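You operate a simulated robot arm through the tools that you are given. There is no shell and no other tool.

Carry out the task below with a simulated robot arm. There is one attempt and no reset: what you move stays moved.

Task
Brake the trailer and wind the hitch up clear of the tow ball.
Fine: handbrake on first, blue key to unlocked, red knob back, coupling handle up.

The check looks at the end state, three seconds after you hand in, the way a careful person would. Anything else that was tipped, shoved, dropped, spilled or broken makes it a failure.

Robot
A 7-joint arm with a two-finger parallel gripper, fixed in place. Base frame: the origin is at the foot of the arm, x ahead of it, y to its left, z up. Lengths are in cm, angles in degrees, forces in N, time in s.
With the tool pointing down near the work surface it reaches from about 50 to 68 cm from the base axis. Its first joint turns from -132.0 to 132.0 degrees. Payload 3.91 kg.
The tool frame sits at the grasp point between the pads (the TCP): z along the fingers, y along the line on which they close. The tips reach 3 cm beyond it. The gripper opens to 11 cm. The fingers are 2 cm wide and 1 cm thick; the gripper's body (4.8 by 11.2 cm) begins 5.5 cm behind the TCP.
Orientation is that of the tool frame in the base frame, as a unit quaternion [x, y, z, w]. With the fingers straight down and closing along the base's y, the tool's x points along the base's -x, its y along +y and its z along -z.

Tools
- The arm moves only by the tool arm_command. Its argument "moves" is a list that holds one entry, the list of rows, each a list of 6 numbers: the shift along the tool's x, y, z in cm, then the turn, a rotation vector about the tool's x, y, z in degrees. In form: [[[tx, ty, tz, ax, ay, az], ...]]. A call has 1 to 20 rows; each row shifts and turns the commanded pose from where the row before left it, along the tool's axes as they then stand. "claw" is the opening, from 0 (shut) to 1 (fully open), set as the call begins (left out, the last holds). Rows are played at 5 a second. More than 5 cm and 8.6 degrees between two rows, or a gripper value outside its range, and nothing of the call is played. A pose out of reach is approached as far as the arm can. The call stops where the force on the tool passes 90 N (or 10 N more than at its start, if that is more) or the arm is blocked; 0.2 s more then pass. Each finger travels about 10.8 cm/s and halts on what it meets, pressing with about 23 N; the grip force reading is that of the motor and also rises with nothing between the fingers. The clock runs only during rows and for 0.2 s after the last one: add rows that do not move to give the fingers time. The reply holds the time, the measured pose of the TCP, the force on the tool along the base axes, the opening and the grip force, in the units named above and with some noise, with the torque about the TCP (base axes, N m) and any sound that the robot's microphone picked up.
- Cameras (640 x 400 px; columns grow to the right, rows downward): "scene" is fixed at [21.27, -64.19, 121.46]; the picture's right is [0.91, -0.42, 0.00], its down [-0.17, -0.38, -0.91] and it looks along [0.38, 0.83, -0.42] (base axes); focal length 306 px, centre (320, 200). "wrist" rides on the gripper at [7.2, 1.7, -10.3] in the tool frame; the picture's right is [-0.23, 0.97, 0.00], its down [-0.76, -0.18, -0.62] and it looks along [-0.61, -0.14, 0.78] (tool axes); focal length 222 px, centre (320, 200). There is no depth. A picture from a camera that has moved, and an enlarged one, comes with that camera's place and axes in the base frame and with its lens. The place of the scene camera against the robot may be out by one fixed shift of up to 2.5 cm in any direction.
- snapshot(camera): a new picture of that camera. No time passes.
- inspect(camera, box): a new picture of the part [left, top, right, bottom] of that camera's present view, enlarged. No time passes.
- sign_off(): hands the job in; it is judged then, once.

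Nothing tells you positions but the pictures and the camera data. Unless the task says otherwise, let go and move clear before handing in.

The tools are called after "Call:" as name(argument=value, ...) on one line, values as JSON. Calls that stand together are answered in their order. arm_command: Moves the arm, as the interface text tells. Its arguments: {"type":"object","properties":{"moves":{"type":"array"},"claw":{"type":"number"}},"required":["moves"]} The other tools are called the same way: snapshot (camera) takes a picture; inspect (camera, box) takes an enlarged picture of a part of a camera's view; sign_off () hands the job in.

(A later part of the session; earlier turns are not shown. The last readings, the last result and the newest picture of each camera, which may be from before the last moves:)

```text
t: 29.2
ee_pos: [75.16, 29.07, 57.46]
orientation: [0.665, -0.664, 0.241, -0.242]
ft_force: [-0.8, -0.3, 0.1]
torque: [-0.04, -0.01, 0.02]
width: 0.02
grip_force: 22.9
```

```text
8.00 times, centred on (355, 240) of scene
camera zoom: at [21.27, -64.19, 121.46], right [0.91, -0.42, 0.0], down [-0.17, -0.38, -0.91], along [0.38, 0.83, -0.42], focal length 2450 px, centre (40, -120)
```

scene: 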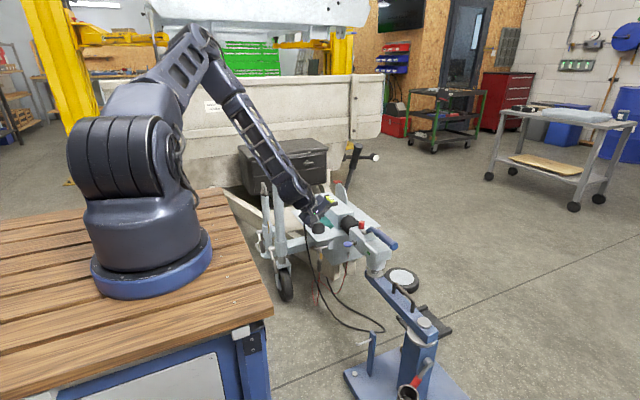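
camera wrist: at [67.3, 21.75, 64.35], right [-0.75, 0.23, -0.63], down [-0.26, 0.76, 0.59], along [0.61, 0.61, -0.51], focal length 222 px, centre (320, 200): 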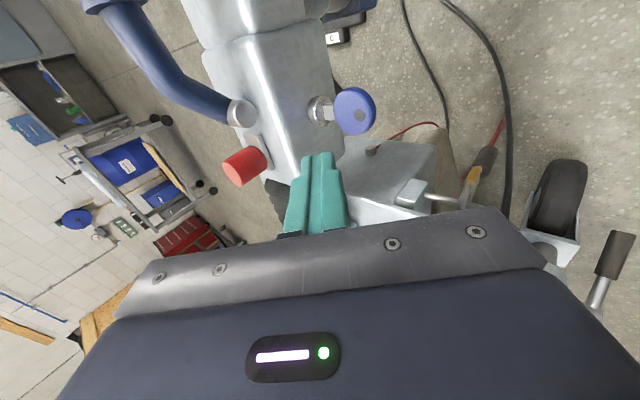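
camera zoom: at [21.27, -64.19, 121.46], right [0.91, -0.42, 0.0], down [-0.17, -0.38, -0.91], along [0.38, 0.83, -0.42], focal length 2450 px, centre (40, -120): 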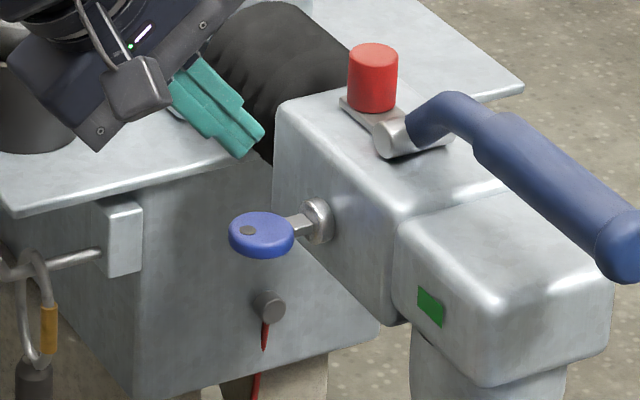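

Aligned over the disc's +y half. Now I'll press down gently in small steps.

Call:
arm_command(moves=[[[0, 0.5, 0.6, 0, 0, 0], [0, 0.5, 0.6, 0, 0, 0], [0, 0.5, 0.6, 0, 0, 0], [0, 0.26, 0.31, 0, 0, 0], [0, 0.2, 0.24, 0, 0, 0], [0, 0.2, 0.24, 0, 0, 0], [0, 0, 0, 0, 0, 0]]])

Call:
inspect(camera="scene", box=[325, 215, 385, 265])

Call:
inspect(camera="wrist", box=[250, 60, 410, 160])

```text
t: 30.9
ee_pos: [75.23, 28.93, 54.26]
orientation: [0.665, -0.664, 0.241, -0.242]
ft_force: [-0.3, 0.1, -0.8]
torque: [0.0, -0.02, 0.04]
width: 0.02
grip_force: 22.7
```

```text
8.00 times, centred on (355, 240) of scene
camera zoom: at [21.27, -64.19, 121.46], right [0.91, -0.42, 0.0], down [-0.17, -0.38, -0.91], along [0.38, 0.83, -0.42], focal length 2450 px, centre (40, -120)
```

zoom: 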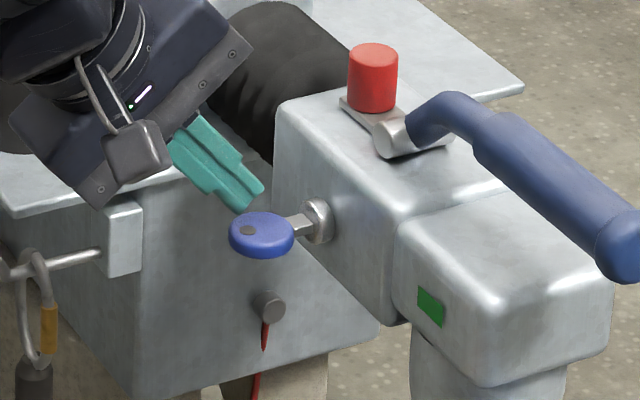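

```text
4.00 times, centred on (330, 110) of wrist
camera zoom: at [67.31, 21.63, 61.12], right [-0.75, 0.23, -0.63], down [-0.26, 0.76, 0.59], along [0.61, 0.61, -0.51], focal length 888 px, centre (280, 560)
```

zoom: 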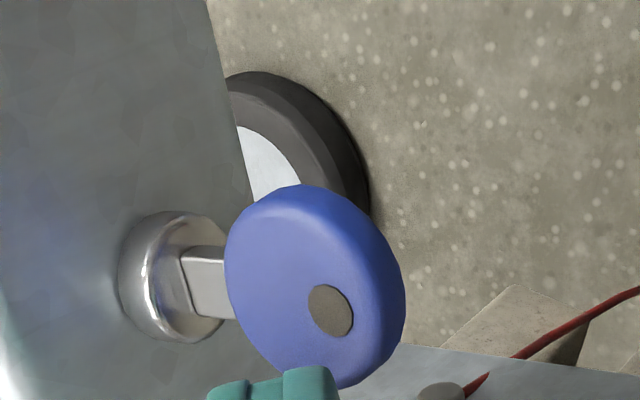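

The fingertips are right at the disc's top edge. I'll continue in small steps.

Call:
arm_command(moves=[[[0, 0.2, 0.24, 0, 0, 0], [0, 0.2, 0.24, 0, 0, 0], [0, 0.2, 0.24, 0, 0, 0], [0, 0, 0, 0, 0, 0]]])

Call:
inspect(camera="scene", box=[325, 215, 385, 265])

Call:
inspect(camera="wrist", box=[250, 60, 410, 160])

```text
t: 31.6
ee_pos: [75.24, 29.02, 53.78]
orientation: [-0.663, 0.664, -0.243, 0.244]
ft_force: [-30.9, -6.0, 44.9]
torque: [-0.54, 0.32, -0.32]
width: 0.0
grip_force: 22.6
stopped in row 3: the force on the tool passed its limit at 100 N (the readings are from after the stop); the commanded pose is now the measured one
```

```text
8.00 times, centred on (355, 240) of scene
camera zoom: at [21.27, -64.19, 121.46], right [0.91, -0.42, 0.0], down [-0.17, -0.38, -0.91], along [0.38, 0.83, -0.42], focal length 2450 px, centre (40, -120)
```

zoom: 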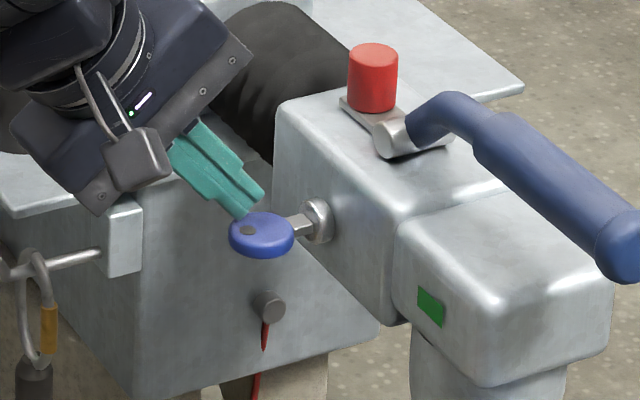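

```text
4.00 times, centred on (330, 110) of wrist
camera zoom: at [67.37, 21.7, 60.67], right [-0.74, 0.23, -0.63], down [-0.27, 0.76, 0.59], along [0.61, 0.61, -0.5], focal length 888 px, centre (280, 560)
```

zoom: 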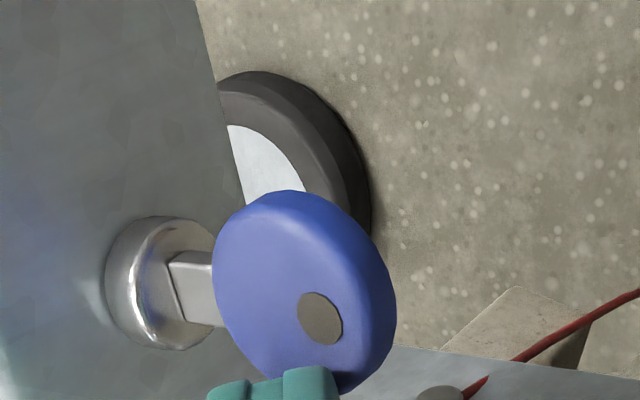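

The key won't turn that way; there's a firm stop there and the key hasn't moved. I'll lift off and try the other side, pressing the −y half down.

Call:
arm_command(moves=[[[0, -0.64, -0.77, 0, 0, 0], [0, -0.8, -0.95, 0, 0, 0], [0, -0.8, -0.95, 0, 0, 0], [1.13, 0, 0, 0, 0, 0], [1.13, 0, 0, 0, 0, 0], [1.14, 0, 0, 0, 0, 0], [0, 0.8, 0.95, 0, 0, 0], [0, 0.64, 0.77, 0, 0, 0], [0, 0.3, 0.36, 0, 0, 0], [0, 0, 0, 0, 0, 0]]])

Call:
inspect(camera="scene", box=[325, 215, 385, 265])

Call:
inspect(camera="wrist", box=[250, 90, 410, 190])

```text
t: 33.8
ee_pos: [75.55, 25.66, 54.35]
orientation: [-0.664, 0.664, -0.242, 0.243]
ft_force: [0.4, -1.6, -0.5]
torque: [-0.01, 0.01, 0.02]
width: 0.0
grip_force: 23.2
```

```text
8.00 times, centred on (355, 240) of scene
camera zoom: at [21.27, -64.19, 121.46], right [0.91, -0.42, 0.0], down [-0.17, -0.38, -0.91], along [0.38, 0.83, -0.42], focal length 2450 px, centre (40, -120)
```

zoom: 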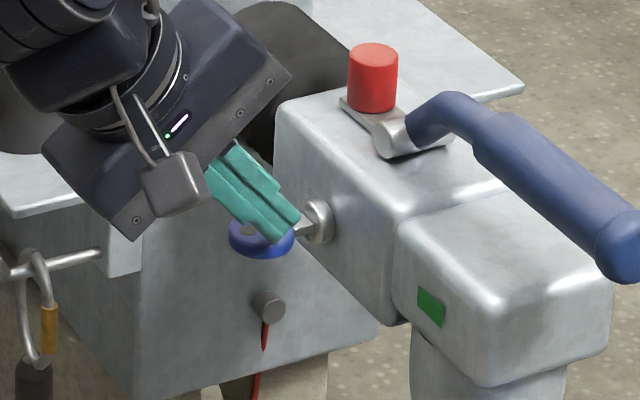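

```text
4.00 times, centred on (330, 140) of wrist
camera zoom: at [67.55, 18.31, 61.19], right [-0.74, 0.23, -0.63], down [-0.26, 0.76, 0.59], along [0.61, 0.61, -0.51], focal length 888 px, centre (280, 440)
```

zoom: 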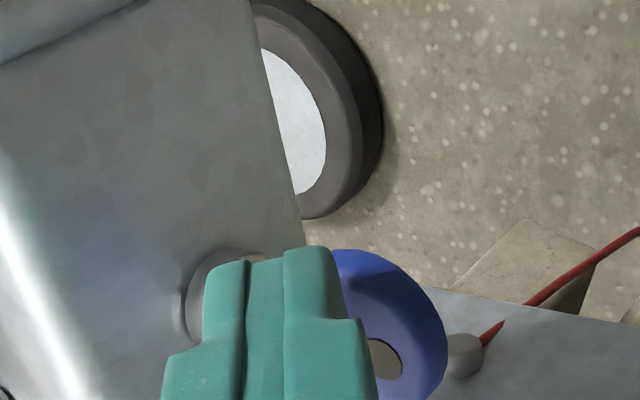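

Fingertips are on the −y half now. Pressing down in small steps.

Call:
arm_command(moves=[[[0, 0.16, 0.19, 0, 0, 0], [0, 0.16, 0.19, 0, 0, 0], [0, 0.16, 0.19, 0, 0, 0], [0, 0.16, 0.19, 0, 0, 0], [0, 0, 0, 0, 0, 0]]])

Call:
inspect(camera="scene", box=[325, 215, 385, 265])

```text
t: 35.0
ee_pos: [75.38, 25.58, 53.28]
orientation: [-0.664, 0.665, -0.242, 0.243]
ft_force: [-0.8, -6.8, 1.3]
torque: [-0.2, 0.0, -0.08]
width: 0.0
grip_force: 23.1
```

```text
8.00 times, centred on (355, 240) of scene
camera zoom: at [21.27, -64.19, 121.46], right [0.91, -0.42, 0.0], down [-0.17, -0.38, -0.91], along [0.38, 0.83, -0.42], focal length 2450 px, centre (40, -120)
```

zoom: 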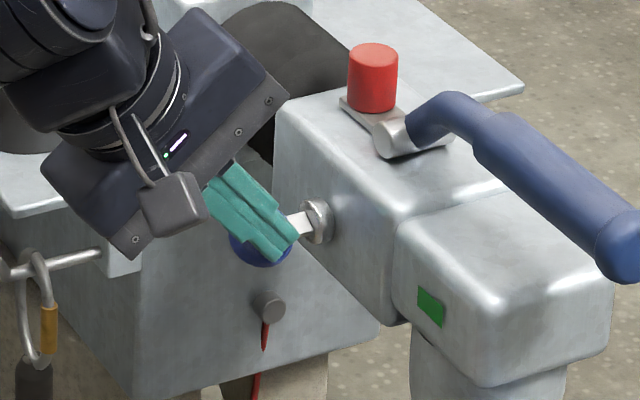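

The key is turning, with only about 7 N of resistance. I'll continue downward.

Call:
arm_command(moves=[[[0, 0.19, 0.23, 0, 0, 0], [0, 0.19, 0.23, 0, 0, 0], [0, 0.19, 0.23, 0, 0, 0], [0, 0.19, 0.23, 0, 0, 0], [0, 0.19, 0.23, 0, 0, 0], [0, 0, 0, 0, 0, 0]]])

Call:
inspect(camera="scene", box=[325, 215, 385, 265])

Call:
inspect(camera="wrist", box=[250, 90, 410, 190])

```text
t: 36.4
ee_pos: [75.42, 25.81, 51.76]
orientation: [-0.664, 0.665, -0.243, 0.242]
ft_force: [-1.5, 0.2, -0.1]
torque: [0.03, 0.0, 0.02]
width: 0.0
grip_force: 22.5
```

```text
8.00 times, centred on (355, 240) of scene
camera zoom: at [21.27, -64.19, 121.46], right [0.91, -0.42, 0.0], down [-0.17, -0.38, -0.91], along [0.38, 0.83, -0.42], focal length 2450 px, centre (40, -120)
```

zoom: 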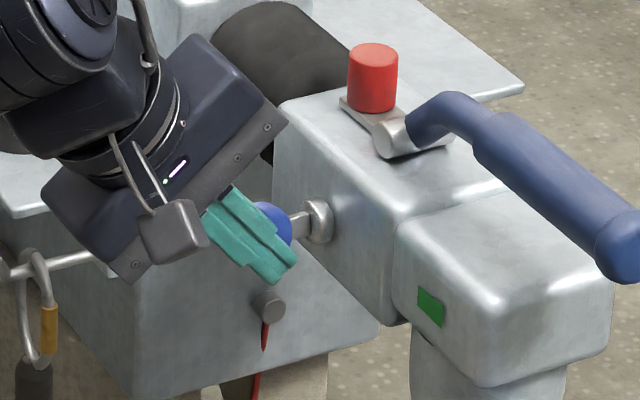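

```text
4.00 times, centred on (330, 140) of wrist
camera zoom: at [67.51, 18.31, 58.7], right [-0.74, 0.23, -0.63], down [-0.26, 0.76, 0.59], along [0.61, 0.61, -0.51], focal length 888 px, centre (280, 440)
```

zoom: 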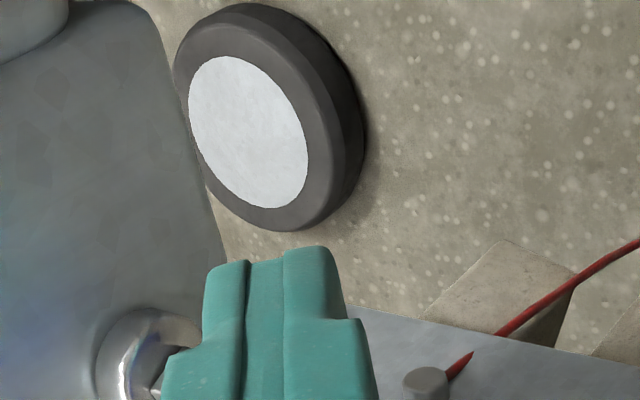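

The key is nearly vertical. I'll nudge sideways toward the axis to flatten it against the finger and see where its stop is.

Call:
arm_command(moves=[[[0, 0.16, 0.19, 0, 0, 0], [-0.15, 0.16, 0.19, 0, 0, 0], [-0.15, 0, 0, 0, 0, 0], [0, 0, 0, 0, 0, 0]]])

Call:
inspect(camera="scene", box=[325, 215, 385, 265])

```text
t: 37.4
ee_pos: [75.4, 25.89, 51.46]
orientation: [-0.664, 0.664, -0.242, 0.243]
ft_force: [-0.5, -0.3, -0.3]
torque: [0.02, -0.05, 0.01]
width: 0.02
grip_force: 22.8
```

```text
8.00 times, centred on (355, 240) of scene
camera zoom: at [21.27, -64.19, 121.46], right [0.91, -0.42, 0.0], down [-0.17, -0.38, -0.91], along [0.38, 0.83, -0.42], focal length 2450 px, centre (40, -120)
```

zoom: 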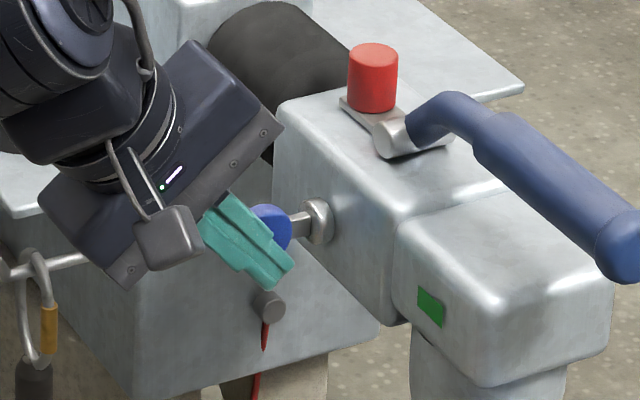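

Call:
arm_command(moves=[[[-0.15, 0, 0, 0, 0, 0], [-0.15, 0, 0, 0, 0, 0], [0, 0, 0, 0, 0, 0]]])

Call:
inspect(camera="scene", box=[335, 225, 375, 255])

```text
t: 38.2
ee_pos: [75.41, 26.04, 51.41]
orientation: [-0.663, 0.665, -0.243, 0.242]
ft_force: [-2.3, -21.9, 7.1]
torque: [-0.15, 0.14, -0.2]
width: 0.01
grip_force: 22.7
```

```text
13.33 times, centred on (355, 240) of scene
camera zoom: at [21.27, -64.19, 121.46], right [0.91, -0.42, 0.0], down [-0.17, -0.38, -0.91], along [0.38, 0.83, -0.42], focal length 4083 px, centre (-147, -333)
```

zoom: 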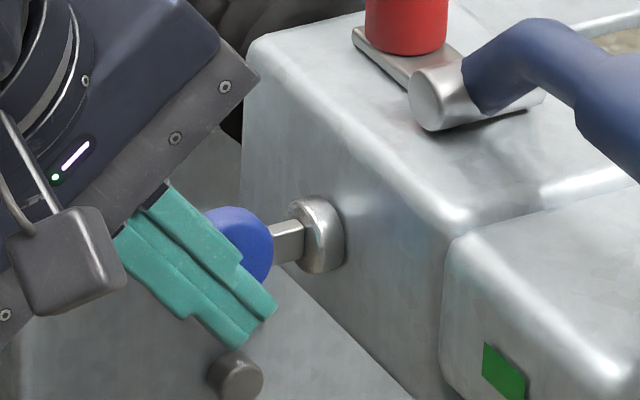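

The disc is standing vertical and firm against the finger at 22 N. I'll back away and check the key.

Call:
arm_command(moves=[[[0.5, 0, 0, 0, 0, 0], [0.8, 0, 0, 0, 0, 0], [0.8, 0, -1.5, 0, 0, 0], [0.5, 0, -3, 0, 0, 0], [0, 0, -3.5, 0, 0, 0], [0, 0, -3.5, 0, 0, 0], [0, 0, -3.5, 0, 0, 0], [0, 0, 0, 0, 0, 0], [0, 0, 0, 0, 0, 0]]])

Call:
snapshot(camera="wrist")

Call:
inspect(camera="scene", box=[335, 205, 385, 255])

Call:
inspect(camera="wrist", box=[230, 60, 390, 160])

```text
t: 40.2
ee_pos: [65.85, 23.76, 62.83]
orientation: [-0.664, 0.665, -0.242, 0.243]
ft_force: [-0.7, -0.4, -1.0]
torque: [-0.01, 0.0, 0.0]
width: 0.01
grip_force: 23.1
```

```text
taken
camera wrist: at [57.86, 16.35, 69.67], right [-0.74, 0.23, -0.63], down [-0.26, 0.76, 0.59], along [0.61, 0.61, -0.51], focal length 222 px, centre (320, 200)
```

wrist: 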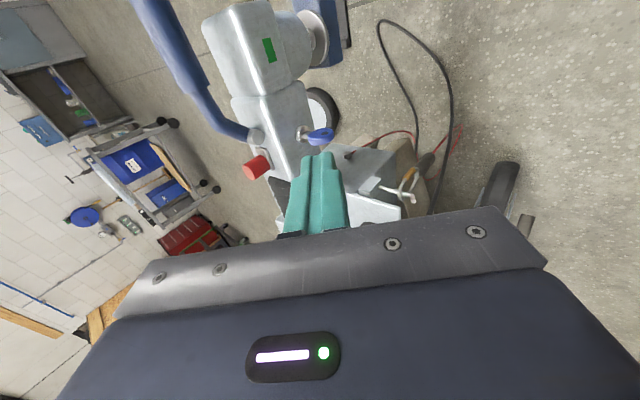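

```text
8.00 times, centred on (360, 230) of scene
camera zoom: at [21.27, -64.19, 121.46], right [0.91, -0.42, 0.0], down [-0.17, -0.38, -0.91], along [0.38, 0.83, -0.42], focal length 2450 px, centre (0, -40)
```

zoom: 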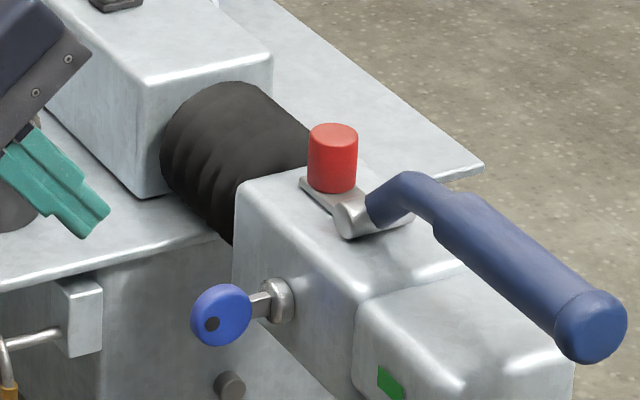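

```text
4.00 times, centred on (310, 110) of wrist
camera zoom: at [57.86, 16.35, 69.67], right [-0.74, 0.23, -0.63], down [-0.26, 0.76, 0.59], along [0.61, 0.61, -0.51], focal length 888 px, centre (360, 560)
```

zoom: 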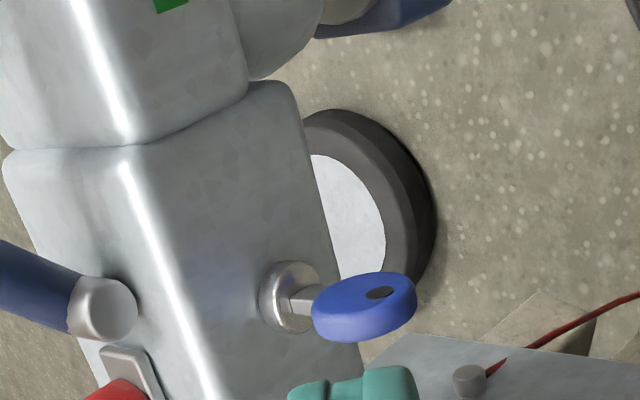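

The key now stands vertical, a full quarter turn. Next is the red knob at (85, 30, 55.5–59). I'll raise the arm, make the tool steeper and stop above the knob with the fingers partly open to pinch it from its two x sides.

Call:
arm_command(claw=0.5, moves=[[[-1.26, -3.02, -1.12, 0, 0, 0], [-1.26, -3.02, -1.12, 0, 0, 0], [-1.26, -3.02, -1.12, 0, 0, 0], [-1.26, -3.02, -1.12, 0, 0, 0], [-1.26, -3.02, -1.12, 0, 0, 0], [0, 0, 0, -7, 0, 0], [0, 0, 0, -7, 0, 0], [0, 0, 0, -6, 0, 0], [0, -0.87, 2.53, 0, 0, 0], [0, -0.87, 2.53, 0, 0, 0], [0, -0.87, 2.53, 0, 0, 0], [0, -0.87, 2.53, 0, 0, 0], [0, 0, 0, 0, 0, 0], [0, 0, 0, 0, 0, 0]]])

Call:
snapshot(camera="wrist")

Call:
inspect(camera="scene", box=[310, 160, 410, 260])

```text
t: 43.2
ee_pos: [80.45, 29.74, 68.44]
orientation: [-0.695, 0.697, -0.123, 0.124]
ft_force: [-0.4, 0.1, -0.5]
torque: [-0.03, 0.04, 0.01]
width: 5.47
grip_force: 0.0
```

```text
taken
camera wrist: at [75.33, 22.39, 77.58], right [-0.91, 0.23, -0.33], down [-0.05, 0.76, 0.65], along [0.4, 0.61, -0.68], focal length 222 px, centre (320, 200)
```

wrist: 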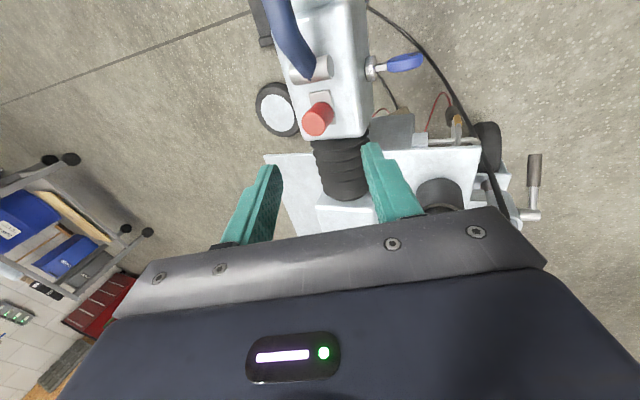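

```text
4.00 times, centred on (360, 210) of scene
camera zoom: at [21.27, -64.19, 121.46], right [0.91, -0.42, 0.0], down [-0.17, -0.38, -0.91], along [0.38, 0.83, -0.42], focal length 1225 px, centre (160, 160)
```

zoom: 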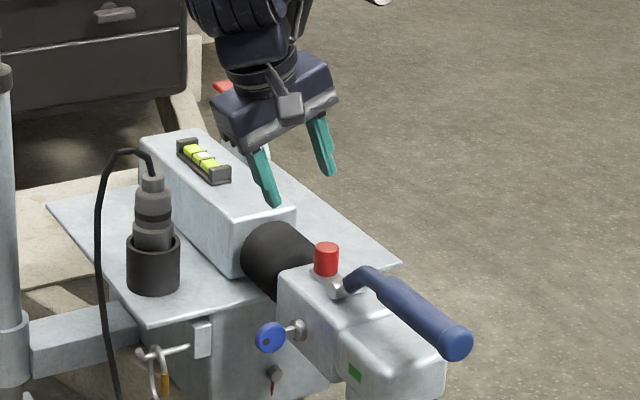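

The knob's position is confirmed at about (85, 29.8). I'll descend along the tool axis so the fingers straddle it.

Call:
arm_command(moves=[[[0, 0, 2.5, 0, 0, 0], [0, 0, 2.5, 0, 0, 0], [0, 0, 2, 0, 0, 0], [0, 0, 1.3, 0, 0, 0], [0, 0, 1, 0, 0, 0], [0, 0, 0, 0, 0, 0], [0, 0, 0, 0, 0, 0]]])

Call:
snapshot(camera="wrist")

Call:
inspect(camera="scene", box=[325, 195, 395, 250])

```text
t: 44.8
ee_pos: [83.65, 29.88, 59.94]
orientation: [-0.696, 0.697, -0.123, 0.124]
ft_force: [0.7, -0.2, 0.6]
torque: [0.0, 0.0, -0.01]
width: 5.52
grip_force: 0.1
```

```text
taken
camera wrist: at [78.51, 22.57, 69.11], right [-0.91, 0.23, -0.33], down [-0.05, 0.76, 0.65], along [0.4, 0.61, -0.68], focal length 222 px, centre (320, 200)
```

wrist: 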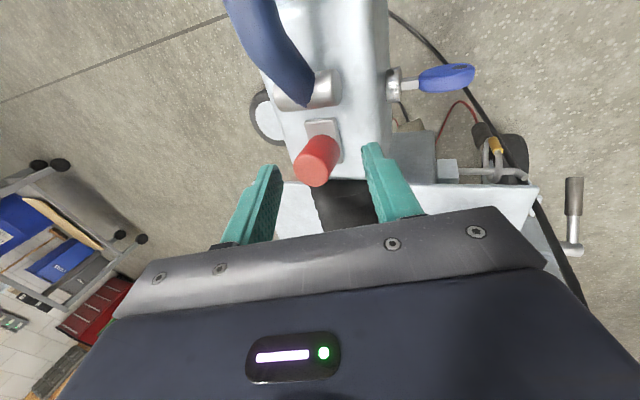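

```text
7.27 times, centred on (360, 222) of scene
camera zoom: at [21.27, -64.19, 121.46], right [0.91, -0.42, 0.0], down [-0.17, -0.38, -0.91], along [0.38, 0.83, -0.42], focal length 2227 px, centre (29, 36)
```

zoom: 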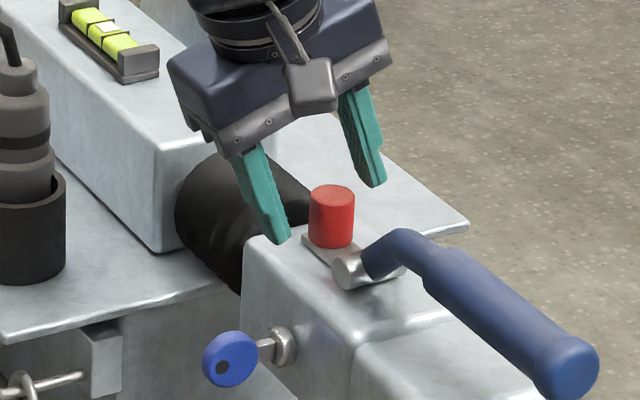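

The fingers straddle the knob. I'll go slightly deeper and close on it.

Call:
arm_command(moves=[[[0, -0.15, 0.6, 0, 0, 0], [0, 0, 0, 0, 0, 0]]])

Call:
arm_command(claw=0.1, moves=[[[0, 0, 0, 0, 0, 0], [0, 0, 0, 0, 0, 0], [0, 0, 0, 0, 0, 0]]])

Call:
snapshot(camera="wrist")

Call:
inspect(camera="scene", box=[325, 195, 395, 250])

```text
t: 45.4
ee_pos: [83.88, 29.88, 59.43]
orientation: [-0.696, 0.697, -0.122, 0.124]
ft_force: [0.1, 0.4, 0.4]
torque: [0.01, 0.01, 0.01]
width: 5.52
grip_force: 0.0
```

```text
t: 46.2
ee_pos: [84.15, 29.81, 59.45]
orientation: [-0.696, 0.697, -0.123, 0.124]
ft_force: [35.8, 0.2, 3.5]
torque: [0.06, -0.32, -0.05]
width: 2.9
grip_force: 45.0
```

```text
taken
camera wrist: at [78.98, 22.5, 68.65], right [-0.91, 0.23, -0.34], down [-0.05, 0.76, 0.65], along [0.41, 0.61, -0.68], focal length 222 px, centre (320, 200)
```

wrist: 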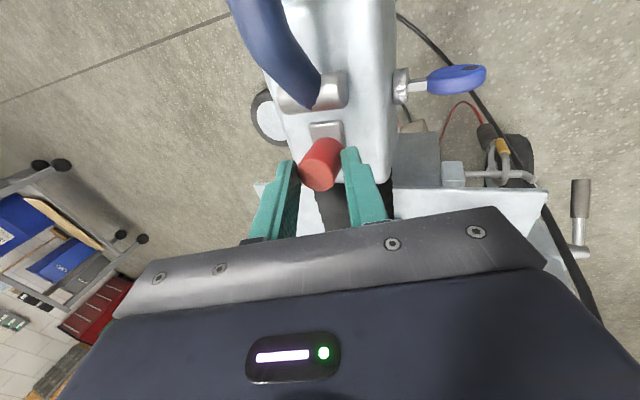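

```text
7.27 times, centred on (360, 222) of scene
camera zoom: at [21.27, -64.19, 121.46], right [0.91, -0.42, 0.0], down [-0.17, -0.38, -0.91], along [0.38, 0.83, -0.42], focal length 2227 px, centre (29, 36)
```

zoom: 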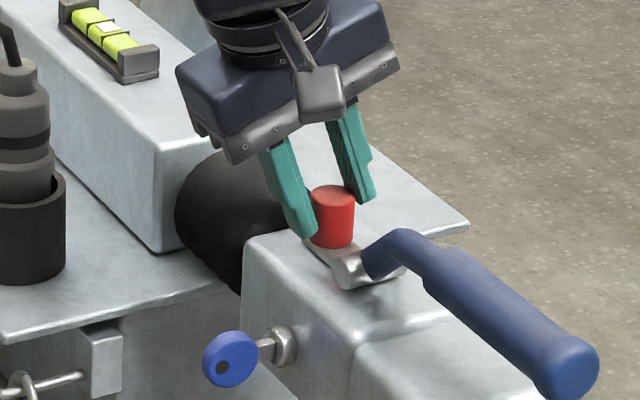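

Gripped, but the tool is a bit off-centre in x (36 N side load). I'll shift +x to relieve that.

Call:
arm_command(moves=[[[0, -0.25, 0.09, 0, 0, 0], [0, -0.25, 0.09, 0, 0, 0], [0, 0, 0, 0, 0, 0]]])

```text
t: 47.0
ee_pos: [84.17, 30.19, 59.31]
orientation: [-0.696, 0.697, -0.122, 0.123]
ft_force: [-40.4, -2.3, 55.7]
torque: [0.08, 1.41, 0.1]
width: 2.94
grip_force: 45.2
```

Call:
arm_command(moves=[[[0, 0.2, -0.1, 0, 0, 0], [0, 0, -0.15, 0, 0, 0], [0, 0, 0, 0, 0, 0]]])

Call:
inspect(camera="scene", box=[325, 195, 395, 250])

Call:
inspect(camera="wrist", box=[240, 90, 420, 210])

```text
t: 47.8
ee_pos: [84.09, 29.84, 59.46]
orientation: [-0.696, 0.697, -0.122, 0.124]
ft_force: [-19.8, -0.9, 9.7]
torque: [0.19, 1.05, 0.04]
width: 2.97
grip_force: 44.7
```

```text
7.27 times, centred on (360, 222) of scene
camera zoom: at [21.27, -64.19, 121.46], right [0.91, -0.42, 0.0], down [-0.17, -0.38, -0.91], along [0.38, 0.83, -0.42], focal length 2227 px, centre (29, 36)
```

zoom: 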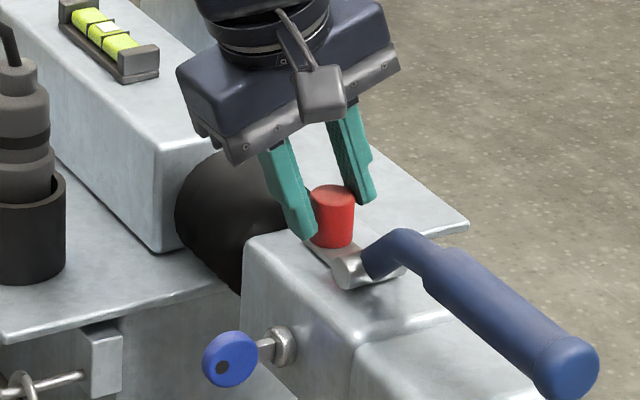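

```text
3.33 times, centred on (330, 150) of wrist
camera zoom: at [79.07, 22.56, 68.6], right [-0.91, 0.23, -0.33], down [-0.05, 0.76, 0.65], along [0.4, 0.61, -0.69], focal length 740 px, centre (287, 367)
```

zoom: 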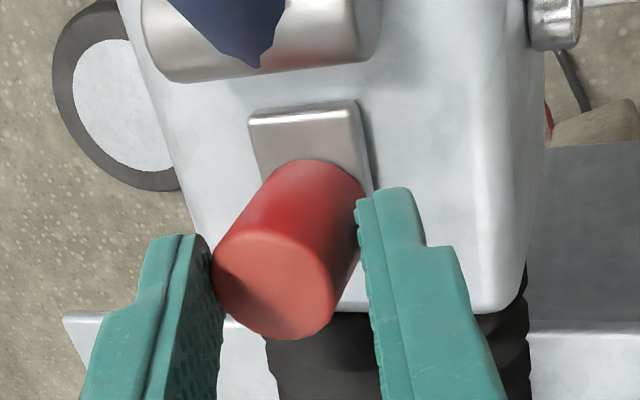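

The grip on the knob is decent. Now I'll draw it back toward the trailer (+y) in small steps.

Call:
arm_command(moves=[[[-0.25, 0, 0, 0, 0, 0], [-0.25, 0, 0, 0, 0, 0], [-0.25, 0, 0, 0, 0, 0], [-0.25, 0, 0, 0, 0, 0], [0, 0, 0, 0, 0, 0]]])

Call:
inspect(camera="scene", box=[325, 195, 395, 250])

Call:
inspect(camera="wrist", box=[240, 90, 420, 210])

```text
t: 49.0
ee_pos: [84.15, 30.94, 59.41]
orientation: [-0.695, 0.697, -0.122, 0.123]
ft_force: [-28.5, -0.4, -11.7]
torque: [0.08, 1.41, 0.01]
width: 2.94
grip_force: 44.8
```

```text
7.27 times, centred on (360, 222) of scene
camera zoom: at [21.27, -64.19, 121.46], right [0.91, -0.42, 0.0], down [-0.17, -0.38, -0.91], along [0.38, 0.83, -0.42], focal length 2227 px, centre (29, 36)
```

zoom: 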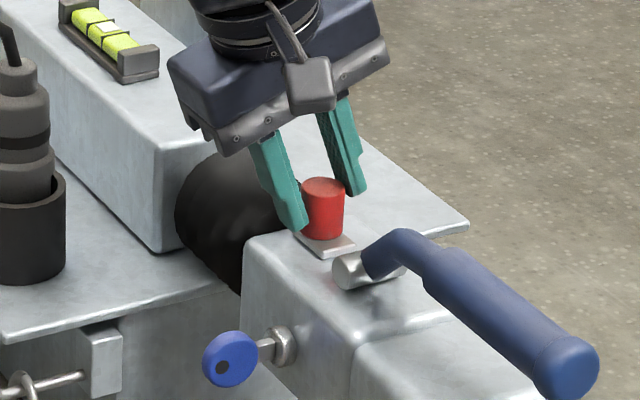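

```text
3.33 times, centred on (330, 150) of wrist
camera zoom: at [79.08, 23.59, 68.61], right [-0.91, 0.23, -0.33], down [-0.05, 0.76, 0.65], along [0.4, 0.61, -0.68], focal length 740 px, centre (287, 367)
```

zoom: 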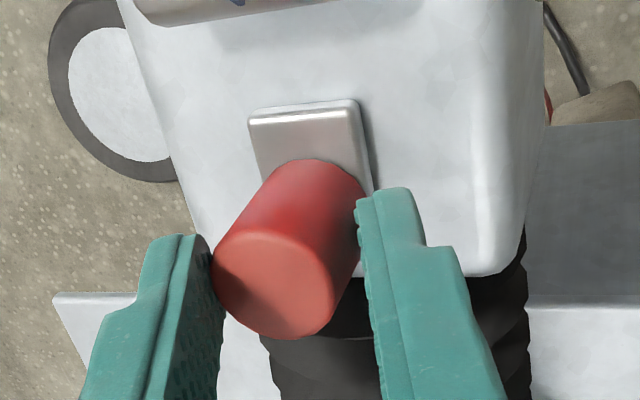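

The knob and its slide plate moved back 1 cm with no resistance along y. I'll continue to its stop.

Call:
arm_command(moves=[[[-0.25, 0, 0, 0, 0, 0], [-0.25, 0, 0, 0, 0, 0], [-0.25, 0, 0, 0, 0, 0], [-0.25, 0, 0, 0, 0, 0], [0, 0, 0, 0, 0, 0]]])

Call:
inspect(camera="scene", box=[325, 195, 395, 250])

Call:
inspect(camera="wrist", box=[240, 90, 420, 210])

```text
t: 50.2
ee_pos: [84.13, 31.97, 59.44]
orientation: [-0.696, 0.697, -0.122, 0.124]
ft_force: [-30.7, 3.0, -22.4]
torque: [0.13, 1.49, 0.11]
width: 2.93
grip_force: 44.5
```

```text
7.27 times, centred on (360, 222) of scene
camera zoom: at [21.27, -64.19, 121.46], right [0.91, -0.42, 0.0], down [-0.17, -0.38, -0.91], along [0.38, 0.83, -0.42], focal length 2227 px, centre (29, 36)
```

zoom: 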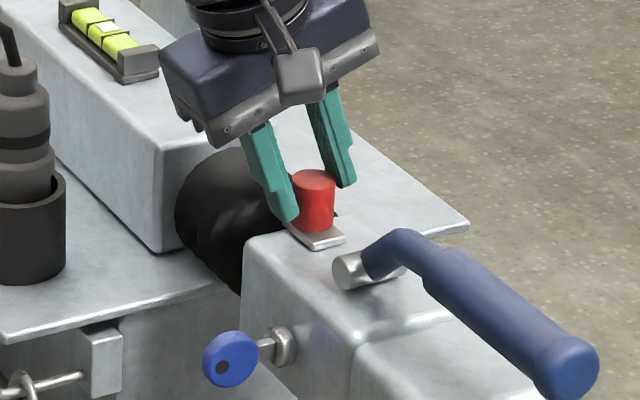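

```text
3.33 times, centred on (330, 150) of wrist
camera zoom: at [79.07, 24.63, 68.68], right [-0.91, 0.23, -0.33], down [-0.05, 0.76, 0.65], along [0.4, 0.61, -0.69], focal length 740 px, centre (287, 367)
```

zoom: 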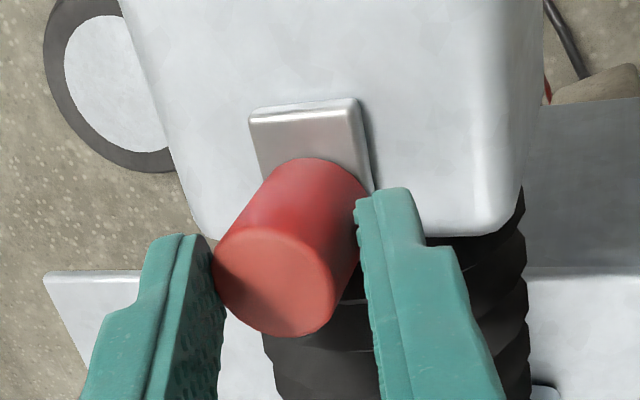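

Call:
arm_command(moves=[[[-0.2, 0, 0, 0, 0, 0], [-0.2, 0, 0, 0, 0, 0], [0, 0, 0, 0, 0, 0]]])

Call:
inspect(camera="wrist", box=[240, 90, 420, 210])

```text
t: 51.0
ee_pos: [84.05, 32.13, 59.47]
orientation: [-0.695, 0.698, -0.123, 0.122]
ft_force: [-37.0, -18.1, -8.8]
torque: [-0.84, 1.63, -0.08]
width: 2.9
grip_force: 44.7
```

```text
3.33 times, centred on (330, 150) of wrist
camera zoom: at [79.05, 24.85, 68.71], right [-0.91, 0.23, -0.33], down [-0.04, 0.76, 0.65], along [0.4, 0.61, -0.69], focal length 740 px, centre (287, 367)
```

zoom: 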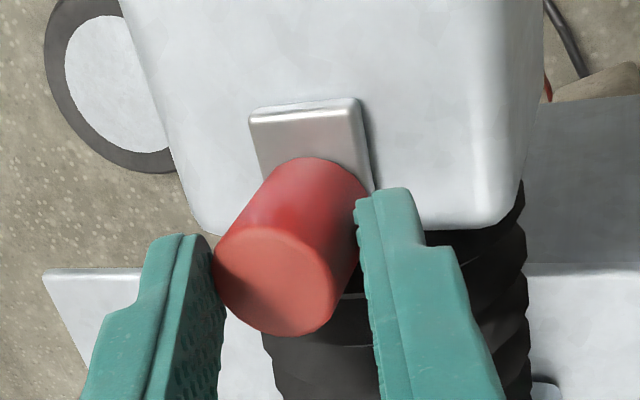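

It has met its stop after about 2.2 cm, with the y force at 18 N. I'll let go, then see whether it stays back.

Call:
arm_command(claw=0.55, moves=[[[0.05, 0, 0, 0, 0, 0], [0, 0, 0, 0, 0, 0], [0, 0, 0, 0, 0, 0], [0, 0, -1.5, 0, 0, 0], [0, 0, -2.5, 0, 0, 0], [0, 0, -3, 0, 0, 0], [0, 0, -3, 0, 0, 0], [0, 0, 0, 0, 0, 0]]])

Call:
snapshot(camera="wrist")

Call:
inspect(camera="scene", box=[325, 195, 415, 265])

```text
t: 52.8
ee_pos: [80.98, 32.29, 68.88]
orientation: [-0.696, 0.697, -0.123, 0.124]
ft_force: [-0.3, 0.0, -0.7]
torque: [0.0, 0.0, 0.03]
width: 6.03
grip_force: 0.0
```

```text
taken
camera wrist: at [75.9, 24.88, 78.03], right [-0.91, 0.23, -0.33], down [-0.05, 0.76, 0.65], along [0.4, 0.61, -0.68], focal length 222 px, centre (320, 200)
```

wrist: 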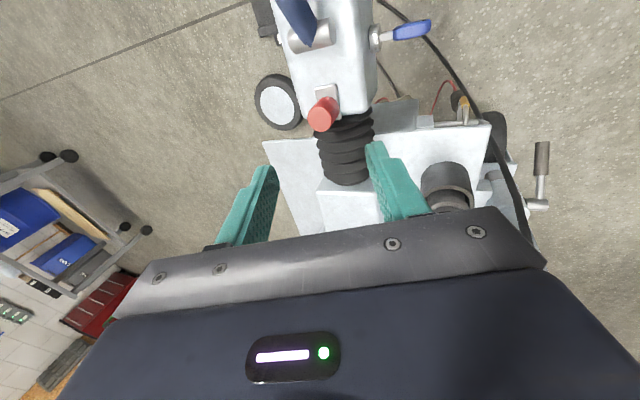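

```text
5.71 times, centred on (370, 230) of scene
camera zoom: at [21.27, -64.19, 121.46], right [0.91, -0.42, 0.0], down [-0.17, -0.38, -0.91], along [0.38, 0.83, -0.42], focal length 1750 px, centre (34, 29)
```

zoom: 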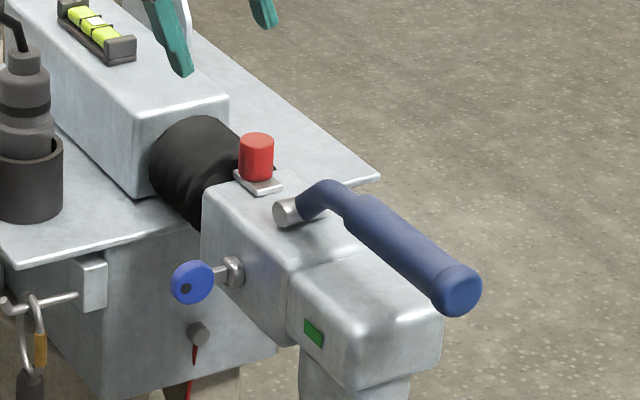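

The knob stays back. Now the blue coupling handle, which pivots near (85, 26, 55) and has its grip end at about (85, 8.6, 59). I'll hook it from beneath with the lower finger, the same way I did the handbrake, starting from a staging pose.

Call:
arm_command(claw=1.0, moves=[[[3.11, 0.24, -1.0, 0, 0, 0], [3.11, 0.24, -1.0, 0, 0, 0], [3.11, 0.24, -1.0, 0, 0, 0], [3.11, 0.24, -1.0, 0, 0, 0], [3.11, 0.24, -1.0, 0, 0, 0], [3.11, 0.24, -1.0, 0, 0, 0], [3.11, 0.24, -1.0, 0, 0, 0], [0, 0, 0, 8, 0, 0], [0, 0, 0, 8, 0, 0], [0, 0, 0, 8, 0, 0], [0, 0, 0, 6, 0, 0], [0, 2.4, 1.6, 0, 0, 0], [0, 2.4, 1.6, 0, 0, 0], [0, 0, 0, 0, 0, 0], [0, 0, 0, 0, 0, 0]]])

Call:
snapshot(camera="wrist")

Call:
inspect(camera="scene", box=[310, 170, 430, 270])

Call:
snapshot(camera="scene")

```text
t: 56.0
ee_pos: [76.15, 10.66, 69.14]
orientation: [-0.64, 0.641, -0.3, 0.301]
ft_force: [-0.3, 0.5, -0.2]
torque: [-0.02, 0.0, -0.01]
width: 11.0
grip_force: 0.0
```

```text
taken
camera wrist: at [67.2, 3.3, 74.54], right [-0.62, 0.23, -0.75], down [-0.36, 0.76, 0.54], along [0.69, 0.61, -0.39], focal length 222 px, centre (320, 200)
```

wrist: 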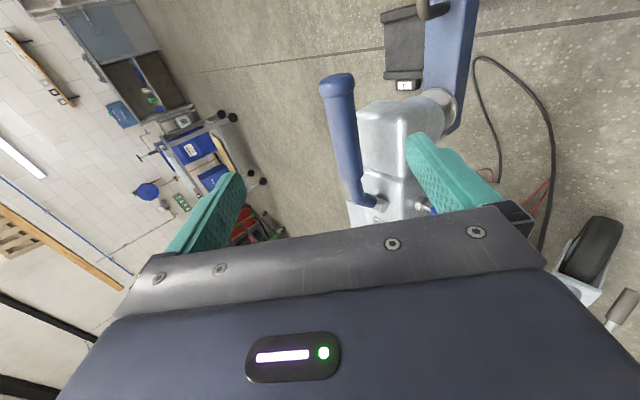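

```text
4.00 times, centred on (370, 220) of scene
camera zoom: at [21.27, -64.19, 121.46], right [0.91, -0.42, 0.0], down [-0.17, -0.38, -0.91], along [0.38, 0.83, -0.42], focal length 1225 px, centre (120, 120)
```

zoom: 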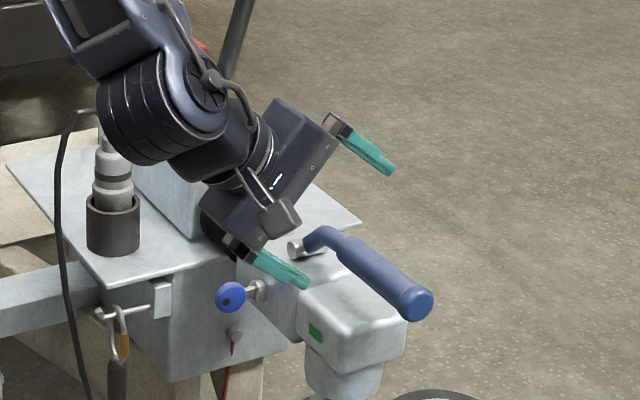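

```text
taken
```

scene: 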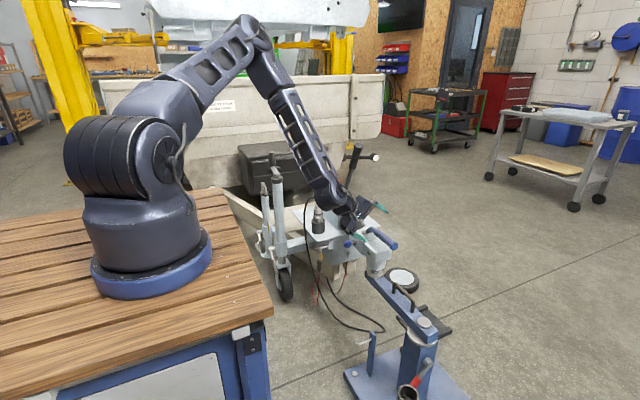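

The handle end is confirmed at (85, 8.2, 59), and the coupling nose ends near y≈12. I'll slide the lower finger beneath the handle at y≈10, ahead of the nose.

Call:
arm_command(moves=[[[0.66, -0.65, 0, 0, 0, 0], [0, 0, 2.5, 0, 0, 0], [0, 0, 2.5, 0, 0, 0], [0, 0, 2.5, 0, 0, 0], [0, 0, 2.5, 0, 0, 0], [0, 0, 2.2, 0, 0, 0], [0, 0, 0, 0, 0, 0], [0, 0, 0, 0, 0, 0]]])

Call:
snapshot(camera="wrist")

Call:
inspect(camera="scene", box=[330, 190, 430, 270])

```text
t: 57.8
ee_pos: [86.19, 9.73, 61.81]
orientation: [-0.64, 0.642, -0.298, 0.299]
ft_force: [-0.2, -0.8, -0.2]
torque: [-0.02, 0.0, -0.01]
width: 11.01
grip_force: 0.1
```

```text
taken
camera wrist: at [77.25, 2.42, 67.09], right [-0.62, 0.23, -0.75], down [-0.36, 0.76, 0.54], along [0.69, 0.61, -0.39], focal length 222 px, centre (320, 200)
```

wrist: 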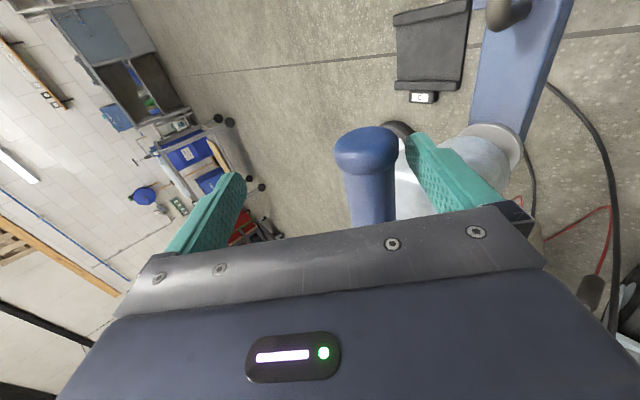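

```text
5.00 times, centred on (380, 230) of scene
camera zoom: at [21.27, -64.19, 121.46], right [0.91, -0.42, 0.0], down [-0.17, -0.38, -0.91], along [0.38, 0.83, -0.42], focal length 1531 px, centre (20, 50)
```

zoom: 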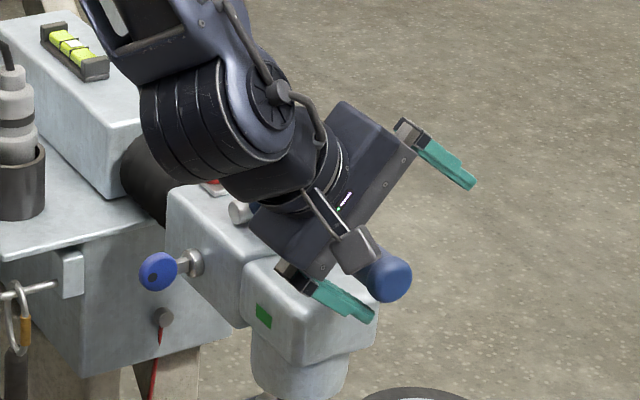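

The lower finger sits under the handle end. I'll lift a little first and check contact.

Call:
arm_command(moves=[[[0, -0.61, -0.51, 0, 0, 0], [0, -0.61, -0.51, 0, 0, 0], [-0.1, -0.61, -0.51, 0, 0, 0], [-0.1, -0.61, -0.51, 0, 0, 0], [-0.1, -0.61, -0.51, 0, 0, 0], [0, 0, 0, 0, 0, 0]]])

Call:
snapshot(camera="wrist")

Call:
inspect(camera="scene", box=[330, 190, 430, 270])

```text
t: 59.2
ee_pos: [85.95, 10.24, 65.83]
orientation: [-0.64, 0.641, -0.299, 0.3]
ft_force: [-3.6, 1.8, -3.5]
torque: [0.04, 0.06, 0.02]
width: 10.99
grip_force: 0.1
```

```text
taken
camera wrist: at [77.07, 2.87, 71.16], right [-0.62, 0.23, -0.75], down [-0.36, 0.76, 0.54], along [0.69, 0.61, -0.39], focal length 222 px, centre (320, 200)
```

wrist: 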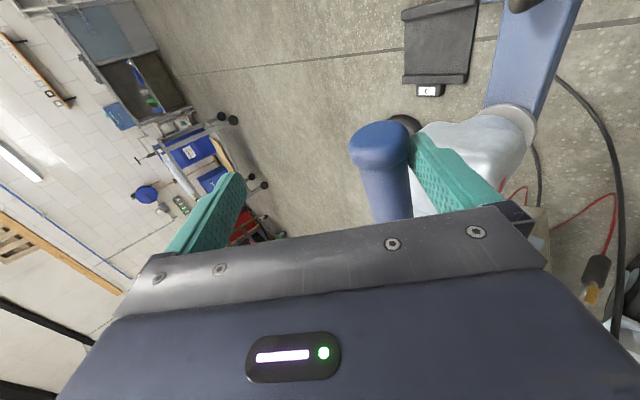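

```text
5.00 times, centred on (380, 230) of scene
camera zoom: at [21.27, -64.19, 121.46], right [0.91, -0.42, 0.0], down [-0.17, -0.38, -0.91], along [0.38, 0.83, -0.42], focal length 1531 px, centre (20, 50)
```

zoom: 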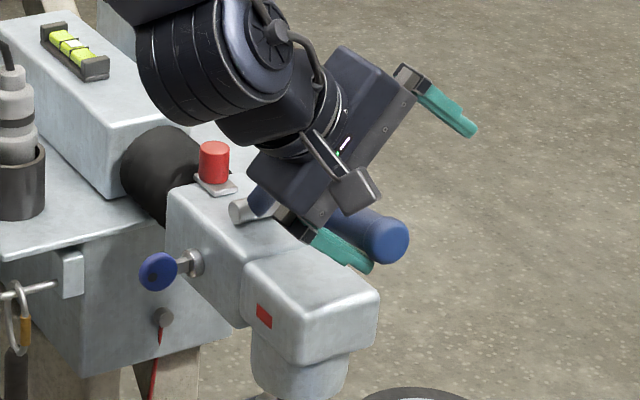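

The handle is lifting and the coupling's indicator has changed from green to red, so it's unlatching. I'll follow the arc upward.

Call:
arm_command(moves=[[[-0.8, -0.46, -0.39, 0, 0, 0], [-1.1, -0.84, -0.71, 0, 0, 0], [-0.95, -0.77, -0.64, 0, 0, 0], [-0.8, -0.8, -0.68, 0, 0, 0], [-0.9, -0.8, -0.68, 0, 0, 0], [0, 0, 0, 0, 0, 0]]])

Call:
snapshot(camera="wrist")

Call:
inspect(camera="scene", box=[330, 180, 430, 260])

```text
t: 60.6
ee_pos: [85.84, 14.74, 70.35]
orientation: [-0.64, 0.641, -0.3, 0.3]
ft_force: [-0.9, -1.1, -1.3]
torque: [-0.08, 0.02, 0.05]
width: 11.0
grip_force: 0.1
```

```text
taken
camera wrist: at [76.92, 7.36, 75.86], right [-0.62, 0.23, -0.75], down [-0.36, 0.76, 0.54], along [0.69, 0.61, -0.39], focal length 222 px, centre (320, 200)
```

wrist: 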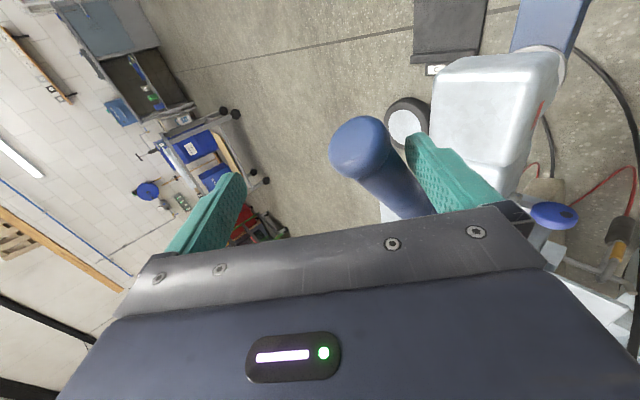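

```text
5.00 times, centred on (380, 220) of scene
camera zoom: at [21.27, -64.19, 121.46], right [0.91, -0.42, 0.0], down [-0.17, -0.38, -0.91], along [0.38, 0.83, -0.42], focal length 1531 px, centre (20, 100)
```

zoom: 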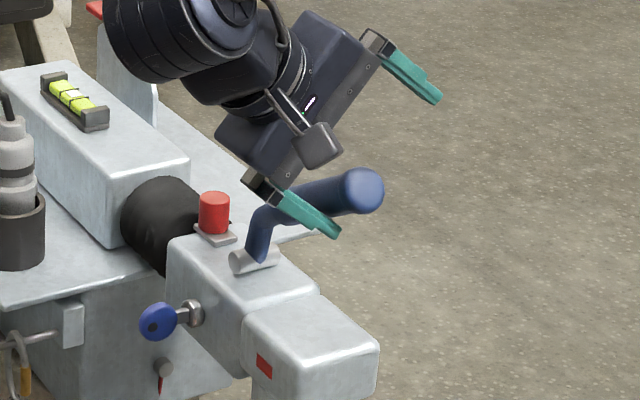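

Smooth, with almost no force. I'll continue up the arc to its stop.

Call:
arm_command(moves=[[[-0.95, -0.69, -0.58, 0, 0, 0], [-1.1, -0.61, -0.51, 0, 0, 0], [-1.1, -0.61, -0.51, 0, 0, 0], [-1.2, -0.46, -0.39, 0, 0, 0], [0, 0, 0, 0, 0, 0]]])

Call:
snapshot(camera="wrist")

Call:
inspect(camera="scene", box=[330, 180, 430, 260])

```text
t: 61.8
ee_pos: [85.73, 18.88, 73.68]
orientation: [-0.64, 0.642, -0.299, 0.298]
ft_force: [-3.1, -12.7, -9.4]
torque: [-0.93, -0.06, 0.13]
width: 11.01
grip_force: 0.1
```

```text
taken
camera wrist: at [76.82, 11.53, 79.05], right [-0.62, 0.23, -0.75], down [-0.36, 0.76, 0.54], along [0.69, 0.6, -0.39], focal length 222 px, centre (320, 200)
```

wrist: 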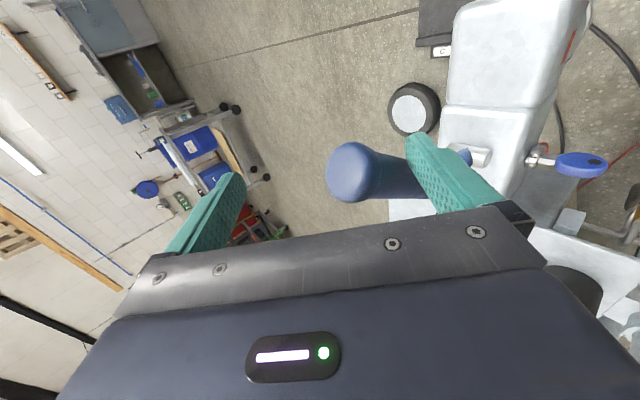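

```text
5.00 times, centred on (380, 220) of scene
camera zoom: at [21.27, -64.19, 121.46], right [0.91, -0.42, 0.0], down [-0.17, -0.38, -0.91], along [0.38, 0.83, -0.42], focal length 1531 px, centre (20, 100)
```

zoom: 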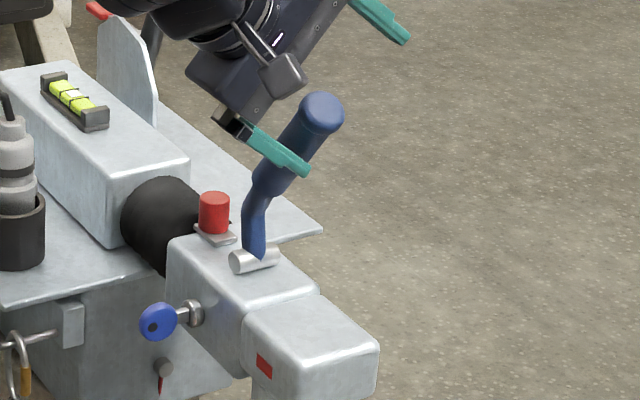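

The force is starting to rise. Two small steps more will confirm the stop.

Call:
arm_command(moves=[[[-0.35, -0.12, -0.1, 0, 0, 0], [-0.35, -0.12, -0.1, 0, 0, 0], [0, 0, 0, 0, 0, 0]]])

Call:
inspect(camera="scene", box=[330, 180, 430, 260])

```text
t: 62.6
ee_pos: [85.71, 18.95, 73.62]
orientation: [-0.639, 0.644, -0.3, 0.294]
ft_force: [-3.1, -65.3, -47.7]
torque: [-4.42, -0.47, 0.82]
width: 11.01
grip_force: 0.6
```

```text
5.00 times, centred on (380, 220) of scene
camera zoom: at [21.27, -64.19, 121.46], right [0.91, -0.42, 0.0], down [-0.17, -0.38, -0.91], along [0.38, 0.83, -0.42], focal length 1531 px, centre (20, 100)
```

zoom: 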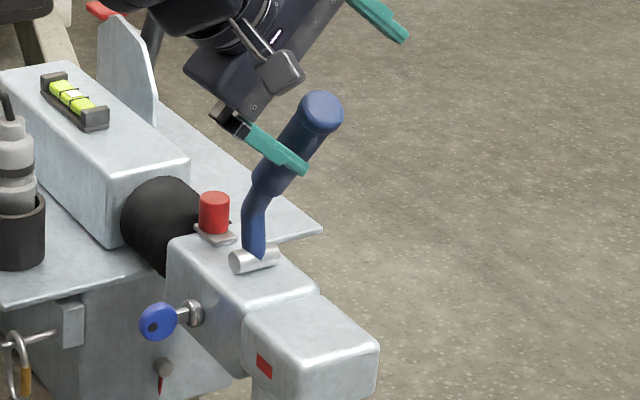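

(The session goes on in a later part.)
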